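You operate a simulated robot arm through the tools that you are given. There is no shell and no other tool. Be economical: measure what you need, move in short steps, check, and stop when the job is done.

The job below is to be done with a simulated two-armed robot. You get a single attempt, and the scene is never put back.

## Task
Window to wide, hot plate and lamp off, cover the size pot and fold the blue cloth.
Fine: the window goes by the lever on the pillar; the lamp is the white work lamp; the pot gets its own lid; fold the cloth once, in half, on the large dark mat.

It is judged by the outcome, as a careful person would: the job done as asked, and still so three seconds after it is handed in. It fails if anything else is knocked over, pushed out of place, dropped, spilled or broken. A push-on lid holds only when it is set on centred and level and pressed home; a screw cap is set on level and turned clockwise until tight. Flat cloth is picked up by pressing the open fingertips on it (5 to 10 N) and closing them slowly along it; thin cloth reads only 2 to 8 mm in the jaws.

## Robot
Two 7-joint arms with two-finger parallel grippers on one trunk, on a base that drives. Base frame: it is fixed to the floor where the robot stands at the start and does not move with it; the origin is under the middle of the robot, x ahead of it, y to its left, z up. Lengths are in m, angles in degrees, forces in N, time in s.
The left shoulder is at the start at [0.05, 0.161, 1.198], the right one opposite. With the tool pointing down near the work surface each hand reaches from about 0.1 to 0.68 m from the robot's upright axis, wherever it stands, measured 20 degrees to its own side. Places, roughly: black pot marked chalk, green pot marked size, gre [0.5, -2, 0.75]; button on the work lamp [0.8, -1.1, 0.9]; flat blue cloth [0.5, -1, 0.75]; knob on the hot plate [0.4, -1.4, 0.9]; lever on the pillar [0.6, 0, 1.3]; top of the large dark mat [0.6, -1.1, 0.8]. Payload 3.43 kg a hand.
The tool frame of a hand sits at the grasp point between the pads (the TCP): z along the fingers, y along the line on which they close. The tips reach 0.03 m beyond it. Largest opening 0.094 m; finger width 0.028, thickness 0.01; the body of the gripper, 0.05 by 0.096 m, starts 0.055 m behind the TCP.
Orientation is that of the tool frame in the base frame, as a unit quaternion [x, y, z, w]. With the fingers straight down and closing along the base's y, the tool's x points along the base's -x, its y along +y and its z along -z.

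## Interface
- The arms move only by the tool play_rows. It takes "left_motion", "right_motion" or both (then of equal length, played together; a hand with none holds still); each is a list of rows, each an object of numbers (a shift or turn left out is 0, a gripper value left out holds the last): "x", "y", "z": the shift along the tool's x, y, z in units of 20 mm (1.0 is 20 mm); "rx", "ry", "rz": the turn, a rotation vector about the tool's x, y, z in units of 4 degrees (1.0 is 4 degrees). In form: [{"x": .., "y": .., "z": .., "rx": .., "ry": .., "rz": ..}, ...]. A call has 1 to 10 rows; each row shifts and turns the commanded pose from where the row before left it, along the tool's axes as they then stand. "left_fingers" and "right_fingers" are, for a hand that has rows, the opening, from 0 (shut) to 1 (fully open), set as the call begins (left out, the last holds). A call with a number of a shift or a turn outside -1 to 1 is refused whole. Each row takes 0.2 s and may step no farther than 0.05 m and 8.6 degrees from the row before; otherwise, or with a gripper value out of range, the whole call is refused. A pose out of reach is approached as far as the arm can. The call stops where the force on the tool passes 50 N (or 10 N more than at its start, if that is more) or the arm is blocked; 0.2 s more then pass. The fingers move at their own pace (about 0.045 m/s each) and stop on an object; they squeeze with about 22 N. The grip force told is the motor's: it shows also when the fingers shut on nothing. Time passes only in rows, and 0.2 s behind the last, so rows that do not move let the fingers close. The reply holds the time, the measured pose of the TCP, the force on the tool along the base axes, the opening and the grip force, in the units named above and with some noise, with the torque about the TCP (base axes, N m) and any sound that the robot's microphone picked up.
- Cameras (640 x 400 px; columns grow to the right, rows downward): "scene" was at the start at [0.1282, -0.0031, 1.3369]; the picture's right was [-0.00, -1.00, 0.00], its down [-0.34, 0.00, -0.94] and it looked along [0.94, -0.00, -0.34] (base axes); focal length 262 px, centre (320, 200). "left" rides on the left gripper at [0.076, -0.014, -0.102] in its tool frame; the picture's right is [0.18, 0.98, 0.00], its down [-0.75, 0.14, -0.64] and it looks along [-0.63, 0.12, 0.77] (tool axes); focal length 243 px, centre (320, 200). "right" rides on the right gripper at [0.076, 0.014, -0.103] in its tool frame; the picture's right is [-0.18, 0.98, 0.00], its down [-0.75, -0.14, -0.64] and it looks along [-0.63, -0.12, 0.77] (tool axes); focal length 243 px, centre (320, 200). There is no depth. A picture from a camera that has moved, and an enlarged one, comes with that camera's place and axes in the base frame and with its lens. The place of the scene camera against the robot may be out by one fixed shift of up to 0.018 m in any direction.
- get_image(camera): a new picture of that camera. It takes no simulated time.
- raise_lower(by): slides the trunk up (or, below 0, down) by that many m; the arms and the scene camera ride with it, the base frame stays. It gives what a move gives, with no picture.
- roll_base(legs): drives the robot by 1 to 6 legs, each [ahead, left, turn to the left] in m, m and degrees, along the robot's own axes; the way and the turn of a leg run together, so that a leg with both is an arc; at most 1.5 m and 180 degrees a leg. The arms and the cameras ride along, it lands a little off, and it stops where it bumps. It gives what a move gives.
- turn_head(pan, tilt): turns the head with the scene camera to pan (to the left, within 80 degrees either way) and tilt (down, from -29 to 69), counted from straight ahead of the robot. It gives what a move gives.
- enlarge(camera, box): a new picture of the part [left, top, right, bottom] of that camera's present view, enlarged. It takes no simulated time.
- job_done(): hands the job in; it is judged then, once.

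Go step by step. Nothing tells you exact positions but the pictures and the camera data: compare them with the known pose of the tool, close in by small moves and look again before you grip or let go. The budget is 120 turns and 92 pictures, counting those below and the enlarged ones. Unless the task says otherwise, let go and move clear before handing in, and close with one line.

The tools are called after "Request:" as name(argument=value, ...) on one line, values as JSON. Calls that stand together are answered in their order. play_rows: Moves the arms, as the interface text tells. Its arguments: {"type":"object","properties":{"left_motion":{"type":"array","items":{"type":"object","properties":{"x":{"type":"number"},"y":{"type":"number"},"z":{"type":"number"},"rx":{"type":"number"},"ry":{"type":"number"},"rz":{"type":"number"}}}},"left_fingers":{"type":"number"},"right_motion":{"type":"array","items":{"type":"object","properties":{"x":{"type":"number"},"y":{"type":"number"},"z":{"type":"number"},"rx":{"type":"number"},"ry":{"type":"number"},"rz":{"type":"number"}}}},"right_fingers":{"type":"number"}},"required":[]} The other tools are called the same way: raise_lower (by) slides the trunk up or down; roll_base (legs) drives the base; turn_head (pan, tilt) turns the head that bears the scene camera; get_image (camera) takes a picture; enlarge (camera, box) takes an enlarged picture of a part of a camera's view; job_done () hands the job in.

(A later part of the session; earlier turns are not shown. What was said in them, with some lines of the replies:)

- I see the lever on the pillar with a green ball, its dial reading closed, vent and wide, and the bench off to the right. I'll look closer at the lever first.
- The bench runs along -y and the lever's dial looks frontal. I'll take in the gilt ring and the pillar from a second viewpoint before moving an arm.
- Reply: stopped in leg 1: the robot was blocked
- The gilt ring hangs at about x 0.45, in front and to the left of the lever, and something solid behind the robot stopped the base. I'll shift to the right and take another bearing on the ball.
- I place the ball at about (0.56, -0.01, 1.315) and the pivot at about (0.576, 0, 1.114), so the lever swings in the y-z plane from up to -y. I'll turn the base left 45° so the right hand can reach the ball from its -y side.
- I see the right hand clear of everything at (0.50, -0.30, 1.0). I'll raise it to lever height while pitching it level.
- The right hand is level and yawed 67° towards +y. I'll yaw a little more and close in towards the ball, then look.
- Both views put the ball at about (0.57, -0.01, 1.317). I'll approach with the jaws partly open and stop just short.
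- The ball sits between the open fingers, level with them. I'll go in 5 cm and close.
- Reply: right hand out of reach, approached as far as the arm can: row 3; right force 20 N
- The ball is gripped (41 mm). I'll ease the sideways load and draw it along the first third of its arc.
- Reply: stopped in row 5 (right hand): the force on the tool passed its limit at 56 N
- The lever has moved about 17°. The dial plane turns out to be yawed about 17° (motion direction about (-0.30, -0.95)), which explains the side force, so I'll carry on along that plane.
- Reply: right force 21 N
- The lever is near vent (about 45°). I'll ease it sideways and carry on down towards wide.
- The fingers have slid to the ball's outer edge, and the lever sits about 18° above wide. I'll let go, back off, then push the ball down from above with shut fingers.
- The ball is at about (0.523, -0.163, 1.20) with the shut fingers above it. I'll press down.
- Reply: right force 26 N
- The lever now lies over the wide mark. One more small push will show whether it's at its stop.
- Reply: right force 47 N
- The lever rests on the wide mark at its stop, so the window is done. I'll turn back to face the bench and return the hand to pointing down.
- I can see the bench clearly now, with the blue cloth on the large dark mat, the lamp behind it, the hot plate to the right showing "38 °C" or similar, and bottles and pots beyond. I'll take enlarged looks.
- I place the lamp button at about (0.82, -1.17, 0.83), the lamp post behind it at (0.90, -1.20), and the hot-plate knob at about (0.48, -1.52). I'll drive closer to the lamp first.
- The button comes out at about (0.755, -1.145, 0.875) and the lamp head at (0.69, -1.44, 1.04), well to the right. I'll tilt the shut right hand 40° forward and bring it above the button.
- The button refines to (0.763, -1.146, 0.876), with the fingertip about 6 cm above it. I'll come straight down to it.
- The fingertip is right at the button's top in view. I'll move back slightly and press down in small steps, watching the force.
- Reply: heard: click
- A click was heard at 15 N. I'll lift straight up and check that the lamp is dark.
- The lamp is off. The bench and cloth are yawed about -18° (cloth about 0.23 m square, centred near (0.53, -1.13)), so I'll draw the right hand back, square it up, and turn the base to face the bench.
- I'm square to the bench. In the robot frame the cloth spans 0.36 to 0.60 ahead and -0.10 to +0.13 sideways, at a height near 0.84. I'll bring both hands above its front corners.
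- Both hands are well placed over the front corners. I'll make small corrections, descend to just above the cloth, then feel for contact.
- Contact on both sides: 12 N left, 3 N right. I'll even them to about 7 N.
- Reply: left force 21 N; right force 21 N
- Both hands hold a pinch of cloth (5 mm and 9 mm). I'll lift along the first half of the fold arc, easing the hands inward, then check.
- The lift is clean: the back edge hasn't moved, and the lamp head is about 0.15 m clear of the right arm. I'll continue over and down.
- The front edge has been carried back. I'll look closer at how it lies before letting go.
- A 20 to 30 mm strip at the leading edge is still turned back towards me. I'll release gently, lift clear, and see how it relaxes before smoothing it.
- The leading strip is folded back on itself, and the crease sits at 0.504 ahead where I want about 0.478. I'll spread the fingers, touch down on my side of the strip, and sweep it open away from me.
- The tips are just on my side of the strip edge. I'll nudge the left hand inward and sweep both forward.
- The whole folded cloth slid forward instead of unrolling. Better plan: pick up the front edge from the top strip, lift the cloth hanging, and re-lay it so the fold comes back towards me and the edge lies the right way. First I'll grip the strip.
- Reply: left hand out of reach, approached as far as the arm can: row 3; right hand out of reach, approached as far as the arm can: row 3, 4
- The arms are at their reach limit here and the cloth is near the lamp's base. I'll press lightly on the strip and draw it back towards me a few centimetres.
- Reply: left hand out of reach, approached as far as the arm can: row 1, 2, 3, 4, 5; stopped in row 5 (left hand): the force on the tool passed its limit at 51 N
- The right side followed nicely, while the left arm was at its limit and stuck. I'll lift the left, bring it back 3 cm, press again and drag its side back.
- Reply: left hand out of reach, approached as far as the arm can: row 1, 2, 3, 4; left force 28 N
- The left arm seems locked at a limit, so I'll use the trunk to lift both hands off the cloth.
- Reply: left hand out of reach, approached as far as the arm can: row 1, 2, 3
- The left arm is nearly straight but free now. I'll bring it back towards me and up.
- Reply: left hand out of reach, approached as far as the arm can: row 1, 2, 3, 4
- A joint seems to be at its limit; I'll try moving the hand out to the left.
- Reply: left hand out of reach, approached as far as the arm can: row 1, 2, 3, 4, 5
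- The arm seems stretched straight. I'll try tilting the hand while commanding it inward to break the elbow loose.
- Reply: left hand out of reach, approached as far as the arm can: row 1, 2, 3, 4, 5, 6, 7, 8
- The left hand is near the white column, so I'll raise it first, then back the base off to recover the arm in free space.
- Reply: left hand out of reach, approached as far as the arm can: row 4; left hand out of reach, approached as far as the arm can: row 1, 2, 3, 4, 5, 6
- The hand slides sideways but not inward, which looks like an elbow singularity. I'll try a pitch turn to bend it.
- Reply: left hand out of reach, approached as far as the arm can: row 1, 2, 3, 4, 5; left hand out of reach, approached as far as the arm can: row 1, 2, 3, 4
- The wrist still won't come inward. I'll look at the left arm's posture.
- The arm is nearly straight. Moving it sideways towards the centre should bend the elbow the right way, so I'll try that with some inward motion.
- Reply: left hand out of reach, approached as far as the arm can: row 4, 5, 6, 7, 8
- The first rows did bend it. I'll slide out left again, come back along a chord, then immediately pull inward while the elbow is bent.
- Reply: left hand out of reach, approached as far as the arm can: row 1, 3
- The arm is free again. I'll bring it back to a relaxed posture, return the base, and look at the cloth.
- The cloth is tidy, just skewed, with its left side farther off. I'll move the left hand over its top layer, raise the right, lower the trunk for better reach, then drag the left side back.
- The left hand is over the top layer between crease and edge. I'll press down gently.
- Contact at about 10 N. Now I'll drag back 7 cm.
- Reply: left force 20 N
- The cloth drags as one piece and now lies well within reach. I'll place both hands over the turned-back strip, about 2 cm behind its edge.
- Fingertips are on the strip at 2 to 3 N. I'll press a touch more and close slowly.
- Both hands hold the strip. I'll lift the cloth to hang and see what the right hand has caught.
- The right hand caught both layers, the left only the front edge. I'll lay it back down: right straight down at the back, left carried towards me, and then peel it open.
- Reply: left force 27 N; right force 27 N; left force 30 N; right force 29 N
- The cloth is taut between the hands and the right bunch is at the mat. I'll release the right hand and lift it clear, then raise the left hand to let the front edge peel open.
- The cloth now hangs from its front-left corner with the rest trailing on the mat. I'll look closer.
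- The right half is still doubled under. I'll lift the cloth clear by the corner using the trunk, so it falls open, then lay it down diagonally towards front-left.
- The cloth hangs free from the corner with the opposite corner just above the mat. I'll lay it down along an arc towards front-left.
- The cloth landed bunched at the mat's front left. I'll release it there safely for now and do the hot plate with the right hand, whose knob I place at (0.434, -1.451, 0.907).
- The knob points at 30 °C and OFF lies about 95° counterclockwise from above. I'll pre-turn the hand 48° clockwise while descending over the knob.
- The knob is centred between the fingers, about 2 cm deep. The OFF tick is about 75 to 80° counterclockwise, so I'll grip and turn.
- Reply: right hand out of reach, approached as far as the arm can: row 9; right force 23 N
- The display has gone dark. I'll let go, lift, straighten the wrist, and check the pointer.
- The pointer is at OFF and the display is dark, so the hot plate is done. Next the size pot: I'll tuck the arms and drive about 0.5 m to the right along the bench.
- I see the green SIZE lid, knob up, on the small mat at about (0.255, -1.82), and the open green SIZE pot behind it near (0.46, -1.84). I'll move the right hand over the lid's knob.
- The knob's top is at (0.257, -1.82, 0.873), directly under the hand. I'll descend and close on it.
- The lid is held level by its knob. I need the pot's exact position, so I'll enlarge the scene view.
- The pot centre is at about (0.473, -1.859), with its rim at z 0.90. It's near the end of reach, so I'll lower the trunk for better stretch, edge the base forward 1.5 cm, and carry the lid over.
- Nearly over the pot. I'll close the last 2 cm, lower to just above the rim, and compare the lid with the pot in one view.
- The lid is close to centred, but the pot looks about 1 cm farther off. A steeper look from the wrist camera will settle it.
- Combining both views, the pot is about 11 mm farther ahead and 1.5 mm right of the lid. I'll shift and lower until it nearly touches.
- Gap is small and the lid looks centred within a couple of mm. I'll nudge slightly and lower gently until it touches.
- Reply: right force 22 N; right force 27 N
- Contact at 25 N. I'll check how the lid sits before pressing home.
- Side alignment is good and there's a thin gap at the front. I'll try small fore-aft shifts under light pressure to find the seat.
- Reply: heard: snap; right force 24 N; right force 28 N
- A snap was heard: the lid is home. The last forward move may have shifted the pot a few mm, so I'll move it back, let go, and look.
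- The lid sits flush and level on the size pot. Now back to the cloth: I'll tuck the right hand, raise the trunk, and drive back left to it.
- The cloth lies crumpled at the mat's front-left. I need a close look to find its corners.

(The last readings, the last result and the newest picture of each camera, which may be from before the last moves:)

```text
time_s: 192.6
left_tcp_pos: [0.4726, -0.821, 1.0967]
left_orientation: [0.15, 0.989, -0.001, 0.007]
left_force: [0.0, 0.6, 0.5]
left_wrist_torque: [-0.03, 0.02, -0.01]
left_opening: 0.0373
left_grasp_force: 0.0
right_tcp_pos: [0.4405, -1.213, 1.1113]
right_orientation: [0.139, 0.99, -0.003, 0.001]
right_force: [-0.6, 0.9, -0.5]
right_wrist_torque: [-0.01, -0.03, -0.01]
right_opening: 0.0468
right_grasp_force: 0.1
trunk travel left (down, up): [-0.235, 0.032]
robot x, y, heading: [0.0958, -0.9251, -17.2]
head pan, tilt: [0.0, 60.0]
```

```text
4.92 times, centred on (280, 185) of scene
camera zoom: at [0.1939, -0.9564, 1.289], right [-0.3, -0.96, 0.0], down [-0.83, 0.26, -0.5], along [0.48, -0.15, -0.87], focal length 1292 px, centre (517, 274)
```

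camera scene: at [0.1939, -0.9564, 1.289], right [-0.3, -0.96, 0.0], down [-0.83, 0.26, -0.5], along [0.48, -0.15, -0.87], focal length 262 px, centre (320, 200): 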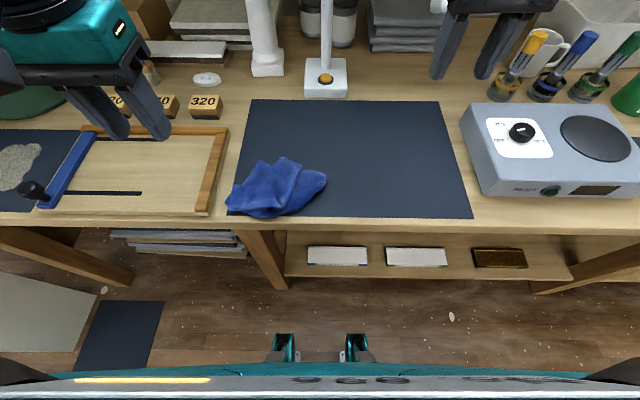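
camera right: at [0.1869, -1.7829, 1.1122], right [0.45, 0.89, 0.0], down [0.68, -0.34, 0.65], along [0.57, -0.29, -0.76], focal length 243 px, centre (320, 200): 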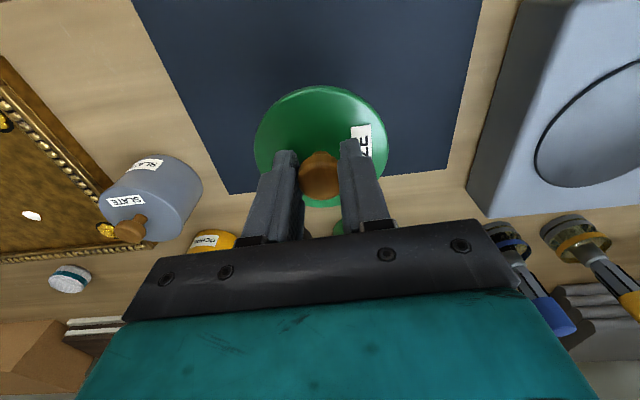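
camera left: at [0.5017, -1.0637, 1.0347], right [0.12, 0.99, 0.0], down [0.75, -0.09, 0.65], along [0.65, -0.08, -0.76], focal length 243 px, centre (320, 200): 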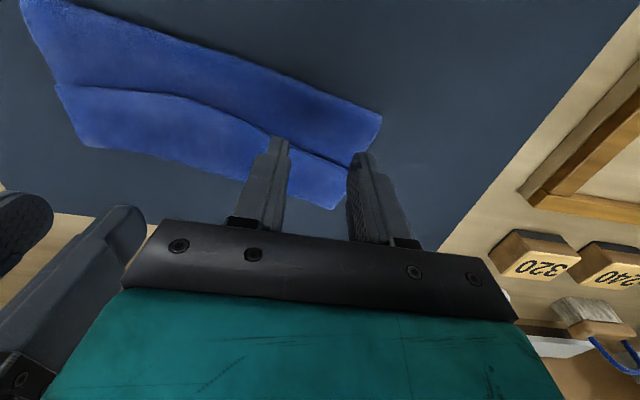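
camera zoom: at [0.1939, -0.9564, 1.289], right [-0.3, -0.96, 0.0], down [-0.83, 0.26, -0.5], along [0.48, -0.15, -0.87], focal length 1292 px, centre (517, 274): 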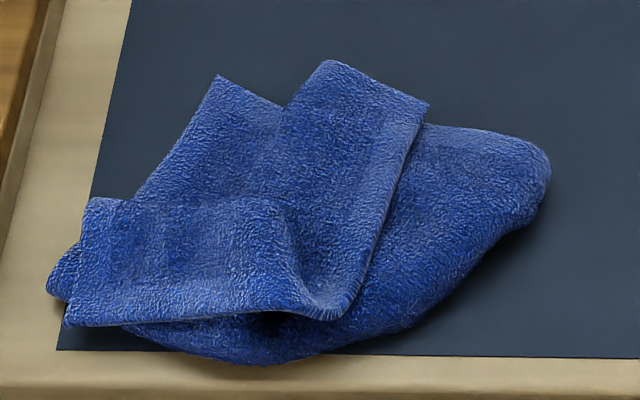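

I read the front-left corner at about (0.473, -0.858) and the front-right corner flap at (0.530, -1.020), lying on top. I'll grip the front-left corner first with the left hand, very lightly.

Request:
play_rows(left_motion=[{"x": -0.6, "y": -1}, {"x": -0.55, "y": -1}, {"x": -0.5, "y": -1}, {"z": 1}, {"z": 1}, {"z": 1}, {"z": 1}, {"z": 1}, {"z": 1}, {"z": 1}], left_fingers=0.32)

Request:
play_rows(left_motion=[{"z": 1}, {"z": 0.7}, {"z": 0.3}, {}])

Request:
play_rows(left_motion=[{"z": 0.2}, {"z": 0.2}, {}])

```text
time_s: 194.8
left_tcp_pos: [0.4875, -0.8883, 0.9566]
left_orientation: [0.15, 0.989, 0.0, 0.007]
left_force: [0.4, -0.5, 0.3]
left_wrist_torque: [0.01, 0.01, 0.01]
left_opening: 0.0302
left_grasp_force: 0.1
right_tcp_pos: [0.4397, -1.2134, 1.1128]
right_orientation: [0.139, 0.99, -0.003, 0.001]
right_force: [-0.9, 0.0, 0.2]
right_wrist_torque: [0.0, 0.02, 0.0]
right_opening: 0.0468
right_grasp_force: 0.1
trunk travel left (down, up): [-0.235, 0.032]
robot x, y, heading: [0.0971, -0.9243, -17.4]
head pan, tilt: [0.0, 60.0]
```

```text
time_s: 195.8
left_tcp_pos: [0.4885, -0.8896, 0.9174]
left_orientation: [0.15, 0.989, -0.001, 0.007]
left_force: [-0.2, 0.3, 0.0]
left_wrist_torque: [0.03, 0.01, 0.04]
left_opening: 0.0298
left_grasp_force: 0.1
right_tcp_pos: [0.4403, -1.2136, 1.1116]
right_orientation: [0.139, 0.99, -0.003, 0.001]
right_force: [-0.2, 0.2, 0.5]
right_wrist_torque: [0.01, 0.02, -0.03]
right_opening: 0.0471
right_grasp_force: 0.0
trunk travel left (down, up): [-0.235, 0.032]
robot x, y, heading: [0.1002, -0.9245, -16.8]
head pan, tilt: [0.0, 60.0]
```

```text
time_s: 196.6
left_tcp_pos: [0.4877, -0.8905, 0.9093]
left_orientation: [0.15, 0.989, -0.001, 0.007]
left_force: [0.1, 0.5, 0.0]
left_wrist_torque: [0.03, 0.02, 0.0]
left_opening: 0.0301
left_grasp_force: 0.0
right_tcp_pos: [0.4403, -1.2135, 1.1127]
right_orientation: [0.139, 0.99, -0.003, 0.001]
right_force: [0.1, -0.6, -0.7]
right_wrist_torque: [-0.01, -0.02, 0.01]
right_opening: 0.0472
right_grasp_force: 0.1
trunk travel left (down, up): [-0.235, 0.032]
robot x, y, heading: [0.0925, -0.9241, -17.1]
head pan, tilt: [0.0, 60.0]
```

No contact yet; lowering further in small steps.

Request:
play_rows(left_motion=[{"z": 0.25}, {"z": 0.25}, {"z": 0.2}, {}])

Request:
play_rows(left_motion=[{"z": 0.15}, {"z": 0.15}, {}])

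Request:
play_rows(left_motion=[{"z": 0.15}, {}])

```text
time_s: 197.6
left_tcp_pos: [0.4881, -0.89, 0.8932]
left_orientation: [0.15, 0.989, -0.001, 0.007]
left_force: [0.5, 0.1, 0.1]
left_wrist_torque: [0.02, -0.03, 0.0]
left_opening: 0.0302
left_grasp_force: 0.0
right_tcp_pos: [0.4399, -1.2123, 1.1125]
right_orientation: [0.14, 0.99, -0.003, 0.002]
right_force: [0.6, -0.2, 0.0]
right_wrist_torque: [-0.02, 0.0, -0.04]
right_opening: 0.047
right_grasp_force: 0.1
trunk travel left (down, up): [-0.235, 0.032]
robot x, y, heading: [0.0982, -0.9209, -17.1]
head pan, tilt: [0.0, 60.0]
```

```text
time_s: 198.4
left_tcp_pos: [0.4881, -0.8898, 0.889]
left_orientation: [0.15, 0.989, -0.002, 0.007]
left_force: [0.4, 0.8, 0.6]
left_wrist_torque: [0.0, 0.0, -0.01]
left_opening: 0.0301
left_grasp_force: 0.0
right_tcp_pos: [0.4397, -1.2136, 1.1122]
right_orientation: [0.139, 0.99, -0.002, 0.002]
right_force: [-0.2, 1.1, -1.4]
right_wrist_torque: [0.0, 0.02, 0.03]
right_opening: 0.047
right_grasp_force: 0.1
trunk travel left (down, up): [-0.235, 0.032]
robot x, y, heading: [0.1013, -0.921, -17.4]
head pan, tilt: [0.0, 60.0]
```

```text
time_s: 199.0
left_tcp_pos: [0.488, -0.8904, 0.8854]
left_orientation: [0.15, 0.989, -0.001, 0.007]
left_force: [0.1, -0.5, 0.8]
left_wrist_torque: [-0.07, 0.01, 0.03]
left_opening: 0.0299
left_grasp_force: 0.4
right_tcp_pos: [0.4413, -1.214, 1.1126]
right_orientation: [0.14, 0.99, -0.002, 0.001]
right_force: [0.1, -0.2, 0.2]
right_wrist_torque: [0.02, -0.01, 0.01]
right_opening: 0.0468
right_grasp_force: 0.1
trunk travel left (down, up): [-0.235, 0.032]
robot x, y, heading: [0.0953, -0.9206, -17.3]
head pan, tilt: [0.0, 60.0]
```

Request:
play_rows(left_motion=[{"z": 0.15}, {"z": 0.1}, {}])

Request:
play_rows(left_motion=[{}, {}], left_fingers=0.2)

Request:
play_rows(left_motion=[{}, {}], left_fingers=0.1)

Request:
play_rows(left_motion=[{}, {}, {}], left_fingers=0)

```text
time_s: 199.8
left_tcp_pos: [0.4886, -0.8907, 0.8803]
left_orientation: [0.15, 0.989, -0.001, 0.008]
left_force: [-1.5, 1.9, 6.7]
left_wrist_torque: [-0.1, 0.03, -0.05]
left_opening: 0.03
left_grasp_force: 0.0
right_tcp_pos: [0.4393, -1.2134, 1.1128]
right_orientation: [0.139, 0.99, -0.002, 0.002]
right_force: [0.1, -0.6, -0.7]
right_wrist_torque: [-0.01, -0.02, 0.01]
right_opening: 0.0467
right_grasp_force: 0.1
trunk travel left (down, up): [-0.235, 0.032]
robot x, y, heading: [0.0992, -0.9188, -17.3]
head pan, tilt: [0.0, 60.0]
```

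```text
time_s: 200.4
left_tcp_pos: [0.4884, -0.8912, 0.8813]
left_orientation: [0.15, 0.989, -0.001, 0.007]
left_force: [-0.1, -0.2, 5.0]
left_wrist_torque: [-0.07, -0.02, -0.02]
left_opening: 0.0192
left_grasp_force: 0.4
right_tcp_pos: [0.44, -1.2136, 1.1122]
right_orientation: [0.139, 0.99, -0.004, 0.001]
right_force: [0.1, -0.4, -0.1]
right_wrist_torque: [-0.01, 0.02, 0.02]
right_opening: 0.0466
right_grasp_force: 0.0
trunk travel left (down, up): [-0.235, 0.032]
robot x, y, heading: [0.0977, -0.9257, -17.0]
head pan, tilt: [0.0, 60.0]
```

```text
time_s: 201.0
left_tcp_pos: [0.488, -0.8909, 0.8802]
left_orientation: [0.15, 0.989, -0.001, 0.007]
left_force: [0.4, -0.6, 4.6]
left_wrist_torque: [-0.01, -0.03, 0.02]
left_opening: 0.0101
left_grasp_force: 3.6
right_tcp_pos: [0.4392, -1.2135, 1.1131]
right_orientation: [0.139, 0.99, -0.003, 0.001]
right_force: [0.3, 0.2, -0.7]
right_wrist_torque: [-0.02, -0.05, -0.03]
right_opening: 0.047
right_grasp_force: 0.0
trunk travel left (down, up): [-0.235, 0.032]
robot x, y, heading: [0.0978, -0.9234, -17.0]
head pan, tilt: [0.0, 60.0]
```

```text
time_s: 201.8
left_tcp_pos: [0.4897, -0.8905, 0.8811]
left_orientation: [0.15, 0.989, -0.001, 0.007]
left_force: [-0.5, -0.5, 4.5]
left_wrist_torque: [0.02, -0.01, 0.03]
left_opening: 0.005
left_grasp_force: 22.2
right_tcp_pos: [0.441, -1.2124, 1.1126]
right_orientation: [0.14, 0.99, -0.003, 0.002]
right_force: [0.6, 0.7, 0.1]
right_wrist_torque: [-0.01, -0.01, 0.05]
right_opening: 0.0471
right_grasp_force: 0.0
trunk travel left (down, up): [-0.235, 0.032]
robot x, y, heading: [0.0995, -0.9187, -17.2]
head pan, tilt: [0.0, 60.0]
```

The left grip reads 5 mm, a single layer. I'll raise it slightly up and outward, then bring the right hand over the front-right corner flap.

Request:
play_rows(left_motion=[{"z": -0.5}, {"z": -0.6}, {"z": -0.6, "y": 0.4}, {"z": -0.5, "y": 0.5}, {"y": 0.5}, {"y": 0.5}, {}, {}, {}, {}], right_motion=[{"y": 1}, {"y": 1}, {"y": 1}, {"y": 1}, {"y": 1}, {"y": 1}, {"y": 1}, {"y": 1, "z": 0.7}, {"y": 1, "z": 0.7}, {"y": 1, "z": 0.7}], right_fingers=0.32)

Request:
play_rows(right_motion=[{"y": 1, "x": -0.4}, {"y": 0.85, "x": -0.4}, {"z": 1}, {"z": 1}, {"z": 1}, {"z": 1}, {}])

Request:
enlarge(camera="right", box=[120, 0, 520, 240])

```text
time_s: 204.0
left_tcp_pos: [0.4994, -0.8538, 0.9256]
left_orientation: [0.149, 0.989, -0.001, 0.007]
left_force: [-0.3, -1.0, -0.4]
left_wrist_torque: [-0.02, 0.03, 0.04]
left_opening: 0.0052
left_grasp_force: 22.7
right_tcp_pos: [0.496, -1.0209, 1.0671]
right_orientation: [0.139, 0.99, -0.003, 0.002]
right_force: [-0.1, 0.1, 0.3]
right_wrist_torque: [-0.03, -0.03, 0.03]
right_opening: 0.0302
right_grasp_force: 0.1
trunk travel left (down, up): [-0.235, 0.032]
robot x, y, heading: [0.0966, -0.9214, -17.0]
head pan, tilt: [0.0, 60.0]
```

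```text
time_s: 205.6
left_tcp_pos: [0.4998, -0.8526, 0.9248]
left_orientation: [0.15, 0.989, -0.001, 0.007]
left_force: [0.3, 0.6, 0.3]
left_wrist_torque: [-0.04, 0.01, 0.01]
left_opening: 0.0051
left_grasp_force: 22.0
right_tcp_pos: [0.5214, -0.9915, 0.9887]
right_orientation: [0.14, 0.99, -0.003, 0.001]
right_force: [-0.8, 0.0, 0.0]
right_wrist_torque: [0.02, -0.03, 0.0]
right_opening: 0.03
right_grasp_force: 0.0
trunk travel left (down, up): [-0.235, 0.032]
robot x, y, heading: [0.0965, -0.924, -17.2]
head pan, tilt: [0.0, 60.0]
```

```text
1.60 times, centred on (320, 120) of right
camera zoom: at [0.4518, -0.9562, 1.0914], right [0.45, 0.89, 0.0], down [0.68, -0.34, 0.65], along [0.58, -0.29, -0.76], focal length 388 px, centre (320, 328)
```

zoom: 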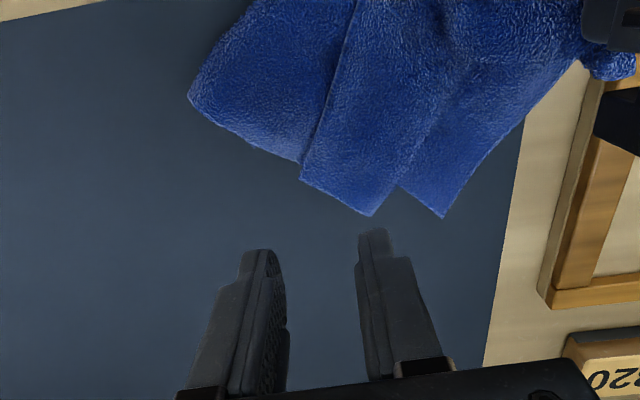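

I see the front-right corner at (0.519, -1.003) with its flap on top. I'll shift 1.4 cm back and descend gently onto it.

Request:
play_rows(right_motion=[{"x": 0.68, "y": 0.45}, {"z": 1}, {"z": 1}, {"z": 0.8}, {"z": 0.4}, {"z": 0.3}, {}])

Request:
play_rows(right_motion=[{"z": 0.2}, {"z": 0.2}, {}])

Request:
play_rows(right_motion=[{"z": 0.2}, {"z": 0.15}, {}])

```text
time_s: 207.2
left_tcp_pos: [0.4987, -0.8538, 0.9249]
left_orientation: [0.149, 0.989, -0.002, 0.006]
left_force: [0.2, 0.2, -0.9]
left_wrist_torque: [-0.02, 0.03, -0.01]
left_opening: 0.0048
left_grasp_force: 22.1
right_tcp_pos: [0.5112, -0.9774, 0.9188]
right_orientation: [0.14, 0.99, -0.003, 0.001]
right_force: [-0.2, -1.7, 0.3]
right_wrist_torque: [0.02, 0.01, -0.03]
right_opening: 0.0302
right_grasp_force: 0.2
trunk travel left (down, up): [-0.235, 0.032]
robot x, y, heading: [0.0951, -0.9231, -17.4]
head pan, tilt: [0.0, 60.0]
```

```text
time_s: 208.0
left_tcp_pos: [0.4992, -0.8525, 0.9252]
left_orientation: [0.15, 0.989, -0.001, 0.007]
left_force: [-0.2, 0.8, -0.1]
left_wrist_torque: [0.0, 0.0, 0.05]
left_opening: 0.0051
left_grasp_force: 22.3
right_tcp_pos: [0.5108, -0.9784, 0.9103]
right_orientation: [0.14, 0.99, -0.003, 0.002]
right_force: [0.1, 0.4, 0.0]
right_wrist_torque: [0.02, -0.02, -0.01]
right_opening: 0.0299
right_grasp_force: 0.0
trunk travel left (down, up): [-0.235, 0.032]
robot x, y, heading: [0.0966, -0.9211, -17.2]
head pan, tilt: [0.0, 60.0]
```

```text
time_s: 208.8
left_tcp_pos: [0.5005, -0.8538, 0.9257]
left_orientation: [0.149, 0.989, -0.001, 0.007]
left_force: [0.0, 0.8, 0.2]
left_wrist_torque: [-0.03, 0.03, 0.03]
left_opening: 0.0053
left_grasp_force: 22.0
right_tcp_pos: [0.5127, -0.9783, 0.9034]
right_orientation: [0.139, 0.99, -0.003, 0.002]
right_force: [-0.3, 0.4, 0.3]
right_wrist_torque: [-0.03, 0.0, 0.01]
right_opening: 0.03
right_grasp_force: 0.1
trunk travel left (down, up): [-0.235, 0.032]
robot x, y, heading: [0.1002, -0.9223, -17.2]
head pan, tilt: [0.0, 60.0]
```

Request:
play_rows(right_motion=[{"z": 0.2}, {"z": 0.2}, {"z": 0.1}, {}])

Request:
play_rows(right_motion=[{"z": 0.15}, {"z": 0.1}, {}])

```text
time_s: 209.8
left_tcp_pos: [0.4998, -0.8531, 0.9258]
left_orientation: [0.149, 0.989, -0.001, 0.007]
left_force: [-0.3, -0.4, 0.1]
left_wrist_torque: [0.0, 0.01, 0.0]
left_opening: 0.0051
left_grasp_force: 22.3
right_tcp_pos: [0.5115, -0.9793, 0.8945]
right_orientation: [0.139, 0.99, -0.003, 0.002]
right_force: [-0.2, -0.3, 0.3]
right_wrist_torque: [-0.04, 0.02, 0.02]
right_opening: 0.0298
right_grasp_force: 0.1
trunk travel left (down, up): [-0.235, 0.032]
robot x, y, heading: [0.0933, -0.9225, -17.1]
head pan, tilt: [0.0, 60.0]
```

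```text
time_s: 210.6
left_tcp_pos: [0.5005, -0.8536, 0.925]
left_orientation: [0.15, 0.989, -0.002, 0.007]
left_force: [0.3, -0.7, -0.5]
left_wrist_torque: [-0.01, -0.01, 0.02]
left_opening: 0.0051
left_grasp_force: 21.4
right_tcp_pos: [0.5107, -0.9798, 0.8894]
right_orientation: [0.139, 0.99, -0.003, 0.001]
right_force: [-0.8, -0.4, 0.0]
right_wrist_torque: [0.03, 0.03, -0.03]
right_opening: 0.03
right_grasp_force: 0.1
trunk travel left (down, up): [-0.235, 0.032]
robot x, y, heading: [0.0959, -0.9203, -17.2]
head pan, tilt: [0.0, 60.0]
```

Request:
play_rows(right_motion=[{"z": 0.15}, {"z": 0.1}, {}])

Request:
play_rows(right_motion=[{"z": 0.08}, {}])

```text
time_s: 211.4
left_tcp_pos: [0.4996, -0.8547, 0.9249]
left_orientation: [0.15, 0.989, -0.001, 0.007]
left_force: [0.3, -0.2, -1.3]
left_wrist_torque: [-0.05, 0.01, 0.02]
left_opening: 0.0053
left_grasp_force: 21.9
right_tcp_pos: [0.5099, -0.9798, 0.8838]
right_orientation: [0.139, 0.99, -0.003, 0.001]
right_force: [-1.0, 0.2, 0.5]
right_wrist_torque: [0.07, 0.01, 0.04]
right_opening: 0.0304
right_grasp_force: 0.0
trunk travel left (down, up): [-0.235, 0.032]
robot x, y, heading: [0.0922, -0.9183, -17.0]
head pan, tilt: [0.0, 60.0]
```

```text
time_s: 212.0
left_tcp_pos: [0.4995, -0.853, 0.9256]
left_orientation: [0.15, 0.989, -0.001, 0.007]
left_force: [0.1, -0.6, 0.2]
left_wrist_torque: [0.01, -0.02, 0.0]
left_opening: 0.005
left_grasp_force: 22.3
right_tcp_pos: [0.5112, -0.9793, 0.8846]
right_orientation: [0.14, 0.99, -0.003, 0.002]
right_force: [0.4, 0.0, 1.8]
right_wrist_torque: [0.07, -0.03, 0.01]
right_opening: 0.0305
right_grasp_force: 0.3
trunk travel left (down, up): [-0.235, 0.032]
robot x, y, heading: [0.0999, -0.9188, -17.2]
head pan, tilt: [0.0, 60.0]
```

Light contact. One more millimetre, then close slowly.

Request:
play_rows(right_motion=[{"z": 0.07}, {}])

Request:
play_rows(right_motion=[{}, {}], right_fingers=0.2)

Request:
play_rows(right_motion=[{}, {}], right_fingers=0.1)

Request:
play_rows(right_motion=[{}, {}, {}], right_fingers=0)

```text
time_s: 212.6
left_tcp_pos: [0.5005, -0.8527, 0.9256]
left_orientation: [0.149, 0.989, -0.001, 0.007]
left_force: [-0.5, 0.2, -0.2]
left_wrist_torque: [0.01, 0.01, 0.0]
left_opening: 0.0049
left_grasp_force: 21.7
right_tcp_pos: [0.5106, -0.9802, 0.8804]
right_orientation: [0.139, 0.99, -0.002, 0.001]
right_force: [-0.9, 1.4, 4.3]
right_wrist_torque: [0.08, 0.01, 0.01]
right_opening: 0.0306
right_grasp_force: 0.7
trunk travel left (down, up): [-0.235, 0.032]
robot x, y, heading: [0.0968, -0.9247, -17.2]
head pan, tilt: [0.0, 60.0]
```

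```text
time_s: 213.2
left_tcp_pos: [0.5007, -0.854, 0.9251]
left_orientation: [0.15, 0.989, 0.0, 0.007]
left_force: [0.6, 0.0, 0.7]
left_wrist_torque: [-0.03, -0.02, 0.01]
left_opening: 0.0051
left_grasp_force: 22.2
right_tcp_pos: [0.5112, -0.9794, 0.8817]
right_orientation: [0.14, 0.99, -0.002, 0.001]
right_force: [0.5, 1.1, 1.4]
right_wrist_torque: [0.06, 0.01, -0.02]
right_opening: 0.0188
right_grasp_force: 0.0
trunk travel left (down, up): [-0.235, 0.032]
robot x, y, heading: [0.0991, -0.9229, -16.9]
head pan, tilt: [0.0, 60.0]
```

```text
time_s: 213.8
left_tcp_pos: [0.4982, -0.8526, 0.9252]
left_orientation: [0.149, 0.989, -0.001, 0.008]
left_force: [0.0, -0.4, 0.4]
left_wrist_torque: [0.0, 0.03, 0.0]
left_opening: 0.005
left_grasp_force: 22.2
right_tcp_pos: [0.5114, -0.9791, 0.8819]
right_orientation: [0.14, 0.99, -0.003, 0.002]
right_force: [0.1, 0.3, -0.1]
right_wrist_torque: [-0.04, 0.0, -0.02]
right_opening: 0.0094
right_grasp_force: 0.0
trunk travel left (down, up): [-0.235, 0.032]
robot x, y, heading: [0.0957, -0.922, -17.0]
head pan, tilt: [0.0, 60.0]
```

```text
time_s: 214.6
left_tcp_pos: [0.4996, -0.8539, 0.9251]
left_orientation: [0.15, 0.989, -0.001, 0.007]
left_force: [-0.1, -0.2, 0.1]
left_wrist_torque: [-0.01, 0.01, 0.04]
left_opening: 0.0051
left_grasp_force: 22.0
right_tcp_pos: [0.5107, -0.9797, 0.8807]
right_orientation: [0.139, 0.99, -0.002, 0.002]
right_force: [0.6, 0.4, 0.8]
right_wrist_torque: [-0.03, -0.02, -0.04]
right_opening: 0.0025
right_grasp_force: 22.5
trunk travel left (down, up): [-0.235, 0.032]
robot x, y, heading: [0.101, -0.9212, -17.4]
head pan, tilt: [0.0, 60.0]
```

The right grip reads 2.5 mm, a thin pinch. I'll lift and spread the hands gently to see whether it holds.

Request:
play_rows(left_motion=[{}, {}, {"z": -0.5}, {"z": -0.7}, {"z": -0.7}, {"z": -0.7}, {}, {}], right_motion=[{"z": -0.5}, {"z": -0.7}, {"z": -0.7, "y": -0.5}, {"z": -0.7, "y": -0.5}, {"z": -1, "y": -0.5}, {"z": -1, "y": -0.5}, {"z": -0.2}, {}])

```text
time_s: 216.4
left_tcp_pos: [0.4988, -0.853, 0.9758]
left_orientation: [0.149, 0.989, -0.001, 0.007]
left_force: [1.1, -2.9, -0.1]
left_wrist_torque: [-0.07, 0.01, 0.04]
left_opening: 0.005
left_grasp_force: 21.7
right_tcp_pos: [0.5001, -1.016, 0.9776]
right_orientation: [0.139, 0.99, -0.002, 0.001]
right_force: [-0.6, 1.3, 0.0]
right_wrist_torque: [0.02, 0.01, 0.0]
right_opening: 0.0023
right_grasp_force: 22.4
trunk travel left (down, up): [-0.235, 0.032]
robot x, y, heading: [0.0993, -0.9211, -17.1]
head pan, tilt: [0.0, 60.0]
```

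Tension shows both corners are held, about 0.16 m apart. I'll carry the cloth up and right over the middle of the mat with its edge squared, then look.

Request:
play_rows(left_motion=[{"x": -0.36, "y": -0.9, "z": -0.85}, {"x": -0.36, "y": -0.96, "z": -0.85}, {"x": -0.36, "y": -0.96, "z": -0.85}, {"x": -0.36, "y": -0.96, "z": -0.85}, {"x": -0.36, "y": -0.96, "z": -0.85}, {"x": -0.36, "y": -0.96, "z": -0.85}, {"x": -0.36, "y": -0.96, "z": -0.85}, {"x": -0.36, "y": -0.96, "z": -0.85}, {}, {}], right_motion=[{"x": -0.06, "y": -0.9, "z": -0.85}, {"x": -0.06, "y": -0.96, "z": -0.85}, {"x": -0.06, "y": -0.96, "z": -0.85}, {"x": -0.06, "y": -0.96, "z": -0.85}, {"x": -0.06, "y": -0.96, "z": -0.85}, {"x": -0.06, "y": -0.96, "z": -0.85}, {"x": -0.06, "y": -0.96, "z": -0.85}, {"x": -0.06, "y": -0.96, "z": -0.85}, {}, {}])

Request:
get_image(camera="scene")

```text
time_s: 218.6
left_tcp_pos: [0.5059, -1.0164, 1.1139]
left_orientation: [0.15, 0.989, 0.0, 0.008]
left_force: [0.3, 0.0, 0.4]
left_wrist_torque: [0.01, -0.02, 0.02]
left_opening: 0.0051
left_grasp_force: 22.1
right_tcp_pos: [0.4669, -1.1658, 1.1135]
right_orientation: [0.139, 0.99, -0.002, 0.002]
right_force: [0.3, 0.8, 0.6]
right_wrist_torque: [-0.01, -0.01, -0.01]
right_opening: 0.0024
right_grasp_force: 21.8
trunk travel left (down, up): [-0.235, 0.032]
robot x, y, heading: [0.0948, -0.921, -17.1]
head pan, tilt: [0.0, 60.0]
```

```text
2 pictures are left
camera scene: at [0.1938, -0.9565, 1.289], right [-0.3, -0.96, 0.0], down [-0.83, 0.26, -0.5], along [0.48, -0.15, -0.87], focal length 262 px, centre (320, 200)
```

scene: 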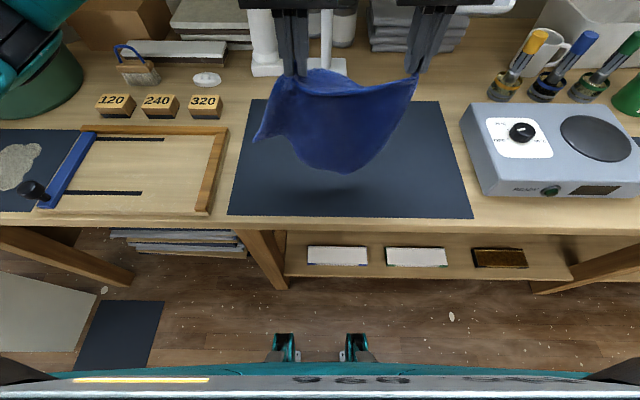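

The cloth now hangs open from its front edge over the mat's middle. I'll lower it so its bottom edge touches nearest me, feed it forward to lay the lower half, then bring the held edge back over the top.

Request:
play_rows(left_motion=[{"z": 0.7}, {"z": 0.8}, {"x": -0.9, "z": 1}, {"x": -1, "z": 1}, {"x": -1, "z": 1}, {"x": -1, "z": 1}, {"x": -1, "z": 1}, {"x": -1, "z": 0.9}], right_motion=[{"z": 0.7, "y": -0.2}, {"z": 0.8, "y": -0.2}, {"x": -0.9, "z": 1}, {"x": -1, "z": 1}, {"x": -1, "z": 1}, {"x": -1, "z": 1}, {"x": -1, "z": 1}, {"x": -1, "z": 0.9}])

Request:
play_rows(left_motion=[{"x": 0.9, "z": 0.09}, {"x": 0.86, "z": 0.26}, {"x": 0.8, "z": 0.43}, {"x": 0.69, "z": 0.57}, {"x": 0.57, "z": 0.69}, {"x": 0.43, "z": 0.75}, {"x": 0.26, "z": 0.7}, {"x": 0.09, "z": 0.4}, {}], right_motion=[{"x": 0.9, "z": 0.09}, {"x": 0.86, "z": 0.26}, {"x": 0.8, "z": 0.43}, {"x": 0.69, "z": 0.57}, {"x": 0.57, "z": 0.69}, {"x": 0.43, "z": 0.75}, {"x": 0.26, "z": 0.7}, {"x": 0.09, "z": 0.4}, {}])

Request:
enlarge(camera="scene", box=[210, 60, 490, 235])

```text
time_s: 220.4
left_tcp_pos: [0.6215, -1.0527, 0.9646]
left_orientation: [0.15, 0.989, -0.001, 0.006]
left_force: [0.7, -0.9, 0.7]
left_wrist_torque: [-0.02, 0.02, 0.02]
left_opening: 0.005
left_grasp_force: 22.1
right_tcp_pos: [0.5783, -1.2073, 0.9662]
right_orientation: [0.139, 0.99, -0.003, 0.002]
right_force: [0.5, -0.6, 0.0]
right_wrist_torque: [0.0, 0.0, -0.04]
right_opening: 0.0021
right_grasp_force: 21.8
trunk travel left (down, up): [-0.235, 0.032]
robot x, y, heading: [0.0981, -0.9197, -17.1]
head pan, tilt: [0.0, 60.0]
```

```text
time_s: 222.4
left_tcp_pos: [0.5362, -1.0241, 0.8875]
left_orientation: [0.15, 0.989, -0.001, 0.008]
left_force: [1.6, -1.1, 5.3]
left_wrist_torque: [-0.11, -0.08, -0.03]
left_opening: 0.0053
left_grasp_force: 21.8
right_tcp_pos: [0.4901, -1.1818, 0.8883]
right_orientation: [0.138, 0.99, -0.002, 0.001]
right_force: [1.1, 2.2, -0.2]
right_wrist_torque: [0.03, 0.0, -0.05]
right_opening: 0.0025
right_grasp_force: 21.7
trunk travel left (down, up): [-0.235, 0.032]
robot x, y, heading: [0.0986, -0.9244, -17.4]
head pan, tilt: [0.0, 60.0]
```

```text
2.29 times, centred on (350, 148) of scene
camera zoom: at [0.1937, -0.9562, 1.2891], right [-0.3, -0.96, 0.0], down [-0.83, 0.26, -0.5], along [0.48, -0.15, -0.87], focal length 600 px, centre (251, 320)
```

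zoom: 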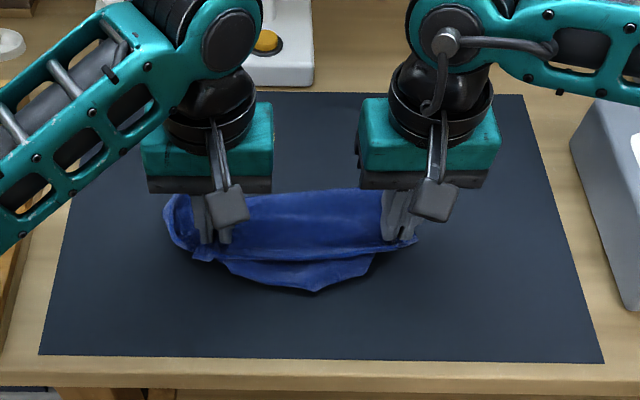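

The fold is taking shape: the lower half reaches 0.396 ahead, while the top edge is still slack at about 0.44. I'll draw the top edge 2.5 cm further towards me, then release gently.

Request:
play_rows(left_motion=[{"z": -0.15, "x": 0.2}, {"x": 0.4}, {"x": 0.4}, {"x": 0.35}, {"z": 0.3}, {}], right_motion=[{"z": -0.05, "x": 0.2}, {"x": 0.4}, {"x": 0.4}, {"x": 0.35}, {"z": 0.4}, {}])

Request:
play_rows(left_motion=[{}, {}, {}, {"z": -0.5}, {"z": -1}, {"z": -1}, {"z": -1}, {"z": -1}, {"y": 1}, {"y": 1}], right_motion=[{}, {}, {}, {"z": -0.5}, {"z": -1}, {"z": -1}, {"z": -1}, {"z": -1}, {"y": -1}, {"y": -1}], left_fingers=0.3, right_fingers=0.3)

Request:
enlarge(camera="scene", box=[230, 90, 450, 230])

```text
time_s: 223.8
left_tcp_pos: [0.5073, -1.0156, 0.8848]
left_orientation: [0.149, 0.989, -0.002, 0.008]
left_force: [1.8, -0.6, 9.6]
left_wrist_torque: [-0.08, -0.11, 0.05]
left_opening: 0.0051
left_grasp_force: 21.7
right_tcp_pos: [0.4633, -1.1731, 0.8813]
right_orientation: [0.14, 0.99, -0.003, 0.002]
right_force: [-0.1, 2.2, 3.5]
right_wrist_torque: [0.09, 0.04, -0.05]
right_opening: 0.0024
right_grasp_force: 21.9
trunk travel left (down, up): [-0.235, 0.032]
robot x, y, heading: [0.0986, -0.9234, -17.2]
head pan, tilt: [0.0, 60.0]
```

```text
time_s: 226.0
left_tcp_pos: [0.5193, -0.9776, 0.9746]
left_orientation: [0.149, 0.989, 0.0, 0.008]
left_force: [0.3, -0.5, 0.1]
left_wrist_torque: [0.01, 0.0, -0.01]
left_opening: 0.0282
left_grasp_force: 0.1
right_tcp_pos: [0.4531, -1.211, 0.972]
right_orientation: [0.139, 0.99, -0.004, 0.002]
right_force: [0.1, -0.1, -0.1]
right_wrist_torque: [0.0, 0.02, 0.03]
right_opening: 0.0281
right_grasp_force: 0.1
trunk travel left (down, up): [-0.235, 0.032]
robot x, y, heading: [0.0969, -0.9234, -17.2]
head pan, tilt: [0.0, 60.0]
```

```text
2.86 times, centred on (340, 160) of scene
camera zoom: at [0.1938, -0.9562, 1.289], right [-0.3, -0.96, 0.0], down [-0.83, 0.26, -0.5], along [0.48, -0.15, -0.87], focal length 750 px, centre (263, 314)
```

zoom: 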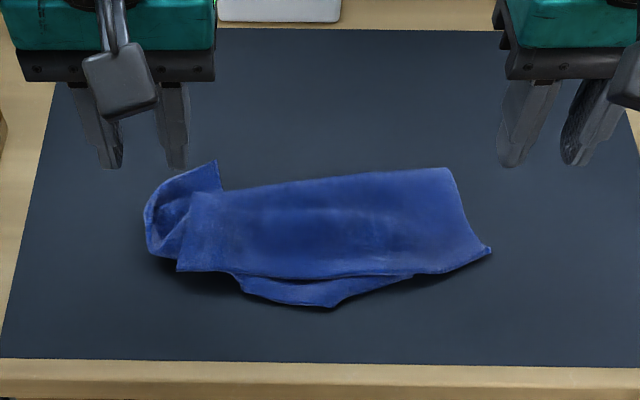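

I'm out of pictures, but that view shows the top half lying square with the crease at the back, and the lower layer's right corner peeping out at about (0.38 ahead, -0.05). I'll press on that corner with shut fingers and slide it right to align under the top's corner.

Request:
play_rows(right_motion=[{"x": 0.7, "y": 1}, {"x": 0.7, "y": 1}, {"x": 0.7, "y": 1}, {"y": 1}, {"y": 1}, {"y": 0.95}, {"z": 1}, {"z": 1}, {"z": 1}, {"z": 0.9}], right_fingers=0.1)

Request:
play_rows(right_motion=[{"z": 0.4}, {"z": 0.3}, {"z": 0.15}, {}])

```text
time_s: 228.2
left_tcp_pos: [0.519, -0.977, 0.9749]
left_orientation: [0.149, 0.989, 0.0, 0.006]
left_force: [0.5, 0.2, -0.5]
left_wrist_torque: [-0.04, 0.02, 0.0]
left_opening: 0.0284
left_grasp_force: 0.1
right_tcp_pos: [0.4446, -1.0854, 0.8921]
right_orientation: [0.14, 0.99, -0.003, 0.002]
right_force: [0.3, -0.1, -0.4]
right_wrist_torque: [-0.04, 0.0, 0.01]
right_opening: 0.0092
right_grasp_force: 0.0
trunk travel left (down, up): [-0.235, 0.032]
robot x, y, heading: [0.0976, -0.9213, -17.4]
head pan, tilt: [0.0, 60.0]
```

```text
time_s: 229.2
left_tcp_pos: [0.5183, -0.9781, 0.9748]
left_orientation: [0.149, 0.989, -0.001, 0.007]
left_force: [0.2, 0.2, -0.6]
left_wrist_torque: [0.01, 0.0, 0.01]
left_opening: 0.0282
left_grasp_force: 0.0
right_tcp_pos: [0.4458, -1.0854, 0.8773]
right_orientation: [0.139, 0.99, -0.003, 0.003]
right_force: [0.9, -1.3, 5.8]
right_wrist_torque: [-0.08, -0.07, 0.01]
right_opening: 0.0095
right_grasp_force: 0.5
trunk travel left (down, up): [-0.235, 0.032]
robot x, y, heading: [0.0968, -0.9249, -17.3]
head pan, tilt: [0.0, 60.0]
```

Contact at 6 N on the corner. I'll slide it right about 10 cm.

Request:
play_rows(right_motion=[{"y": -0.6, "z": 0.05}, {"y": -0.7}, {"y": -0.7}, {"y": -0.7, "x": -0.05}, {"y": -0.7, "x": -0.1}, {"y": -0.7, "x": -0.1}, {"y": -0.6, "x": -0.1}, {}])

Request:
play_rows(left_motion=[{"x": -0.7}, {"x": -0.7}, {"z": 1}, {"z": 1}, {"z": 1}, {"z": 0.9}, {"z": 0.4}, {}], right_motion=[{"z": -1}, {"z": -1}, {"z": -1}, {"z": -1}, {"z": -1}, {"y": -1}, {"y": -1}, {"y": -1}], left_fingers=0.1)

```text
time_s: 231.0
left_tcp_pos: [0.5173, -0.9776, 0.975]
left_orientation: [0.149, 0.989, -0.002, 0.008]
left_force: [-0.2, 0.2, 0.3]
left_wrist_torque: [0.02, -0.03, 0.0]
left_opening: 0.0283
left_grasp_force: 0.0
right_tcp_pos: [0.4262, -1.1778, 0.8767]
right_orientation: [0.139, 0.99, -0.003, 0.002]
right_force: [0.0, 3.0, 12.5]
right_wrist_torque: [-0.03, -0.14, 0.05]
right_opening: 0.0087
right_grasp_force: 0.2
trunk travel left (down, up): [-0.235, 0.032]
robot x, y, heading: [0.0963, -0.9212, -17.2]
head pan, tilt: [0.0, 60.0]
```

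```text
time_s: 232.8
left_tcp_pos: [0.5486, -0.9868, 0.8891]
left_orientation: [0.149, 0.989, 0.001, 0.007]
left_force: [-0.6, -0.1, -0.3]
left_wrist_torque: [0.0, 0.02, -0.02]
left_opening: 0.0092
left_grasp_force: 0.1
right_tcp_pos: [0.4083, -1.2366, 0.9761]
right_orientation: [0.139, 0.99, -0.003, 0.0]
right_force: [0.1, -0.5, -0.1]
right_wrist_torque: [0.0, 0.01, 0.01]
right_opening: 0.009
right_grasp_force: 0.0
trunk travel left (down, up): [-0.235, 0.032]
robot x, y, heading: [0.0993, -0.9251, -16.9]
head pan, tilt: [0.0, 60.0]
```

The corner followed. Now I'll use the left hand on the left flap: lower until it touches, then draw it 4 cm towards me, under the top's left corner.

Request:
play_rows(left_motion=[{"z": 0.3}, {"z": 0.25}, {"z": 0.1}, {}])

```text
time_s: 233.8
left_tcp_pos: [0.5483, -0.9868, 0.8743]
left_orientation: [0.15, 0.989, -0.001, 0.007]
left_force: [-0.4, -0.2, -0.7]
left_wrist_torque: [0.01, 0.0, 0.01]
left_opening: 0.0093
left_grasp_force: 0.1
right_tcp_pos: [0.4084, -1.236, 0.9758]
right_orientation: [0.139, 0.99, -0.003, 0.001]
right_force: [-1.0, -0.1, 0.9]
right_wrist_torque: [0.0, 0.0, 0.03]
right_opening: 0.0096
right_grasp_force: 0.1
trunk travel left (down, up): [-0.235, 0.032]
robot x, y, heading: [0.0969, -0.9198, -17.1]
head pan, tilt: [0.0, 60.0]
```

Nothing lies there now, so the flap has moved right with the lower layer. I'll probe where the top's front-left corner should be, to check it hasn't shifted.

Request:
play_rows(left_motion=[{"z": -1}, {"x": 1, "y": -0.7}, {"x": 0.6, "y": -0.5}, {"z": 0.7}, {"z": 0.15}, {}])

Request:
play_rows(left_motion=[{"z": 0.12}, {}])

```text
time_s: 235.2
left_tcp_pos: [0.5089, -0.9999, 0.877]
left_orientation: [0.15, 0.989, -0.001, 0.006]
left_force: [-0.1, -1.2, 0.9]
left_wrist_torque: [-0.03, -0.01, -0.02]
left_opening: 0.0093
left_grasp_force: 0.1
right_tcp_pos: [0.4072, -1.2353, 0.9751]
right_orientation: [0.139, 0.99, -0.002, 0.002]
right_force: [0.2, 0.7, 0.6]
right_wrist_torque: [0.01, -0.03, 0.01]
right_opening: 0.0094
right_grasp_force: 0.1
trunk travel left (down, up): [-0.235, 0.032]
robot x, y, heading: [0.0972, -0.9233, -17.1]
head pan, tilt: [0.0, 60.0]
```

```text
time_s: 235.8
left_tcp_pos: [0.5091, -1.0, 0.8764]
left_orientation: [0.149, 0.989, -0.001, 0.007]
left_force: [0.3, -0.7, -1.0]
left_wrist_torque: [-0.01, 0.0, -0.01]
left_opening: 0.009
left_grasp_force: 0.2
right_tcp_pos: [0.4071, -1.236, 0.9755]
right_orientation: [0.139, 0.99, -0.003, 0.002]
right_force: [0.0, 0.1, -0.7]
right_wrist_torque: [0.0, 0.01, 0.01]
right_opening: 0.0093
right_grasp_force: 0.1
trunk travel left (down, up): [-0.235, 0.032]
robot x, y, heading: [0.0982, -0.9184, -17.3]
head pan, tilt: [0.0, 60.0]
```

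I can't see the cloth any more, and further blind nudging could make it worse. I'll lift both hands clear and finish.

Request:
play_rows(left_motion=[{"z": -1}, {"z": -1}, {"z": -1}, {"z": -1}, {"z": -1}, {"y": 0.5}], right_motion=[{"z": -1}, {"z": -1}, {}, {}, {}, {}])

Request:
job_done()

```text
time_s: 237.2
left_tcp_pos: [0.5108, -0.9898, 0.977]
left_orientation: [0.149, 0.989, -0.001, 0.008]
left_force: [-0.5, 0.2, 0.2]
left_wrist_torque: [0.03, -0.03, -0.01]
left_opening: 0.0095
left_grasp_force: 0.1
right_tcp_pos: [0.4094, -1.2333, 1.0145]
right_orientation: [0.139, 0.99, -0.003, 0.002]
right_force: [1.0, 0.1, -0.3]
right_wrist_torque: [-0.04, -0.01, 0.02]
right_opening: 0.0092
right_grasp_force: 0.1
trunk travel left (down, up): [-0.235, 0.032]
robot x, y, heading: [0.0938, -0.921, -17.3]
head pan, tilt: [0.0, 60.0]
```

```text
The job is handed in.
```

The window is at wide, the hot plate and lamp are off, and the size pot's own lid is snapped on. The cloth is folded over once on the mat, but not neatly: in my last picture the lower layer was skewed and stuck out at the front and left. I tried to straighten it after the pictures ran out, so I couldn't check how it ended up.
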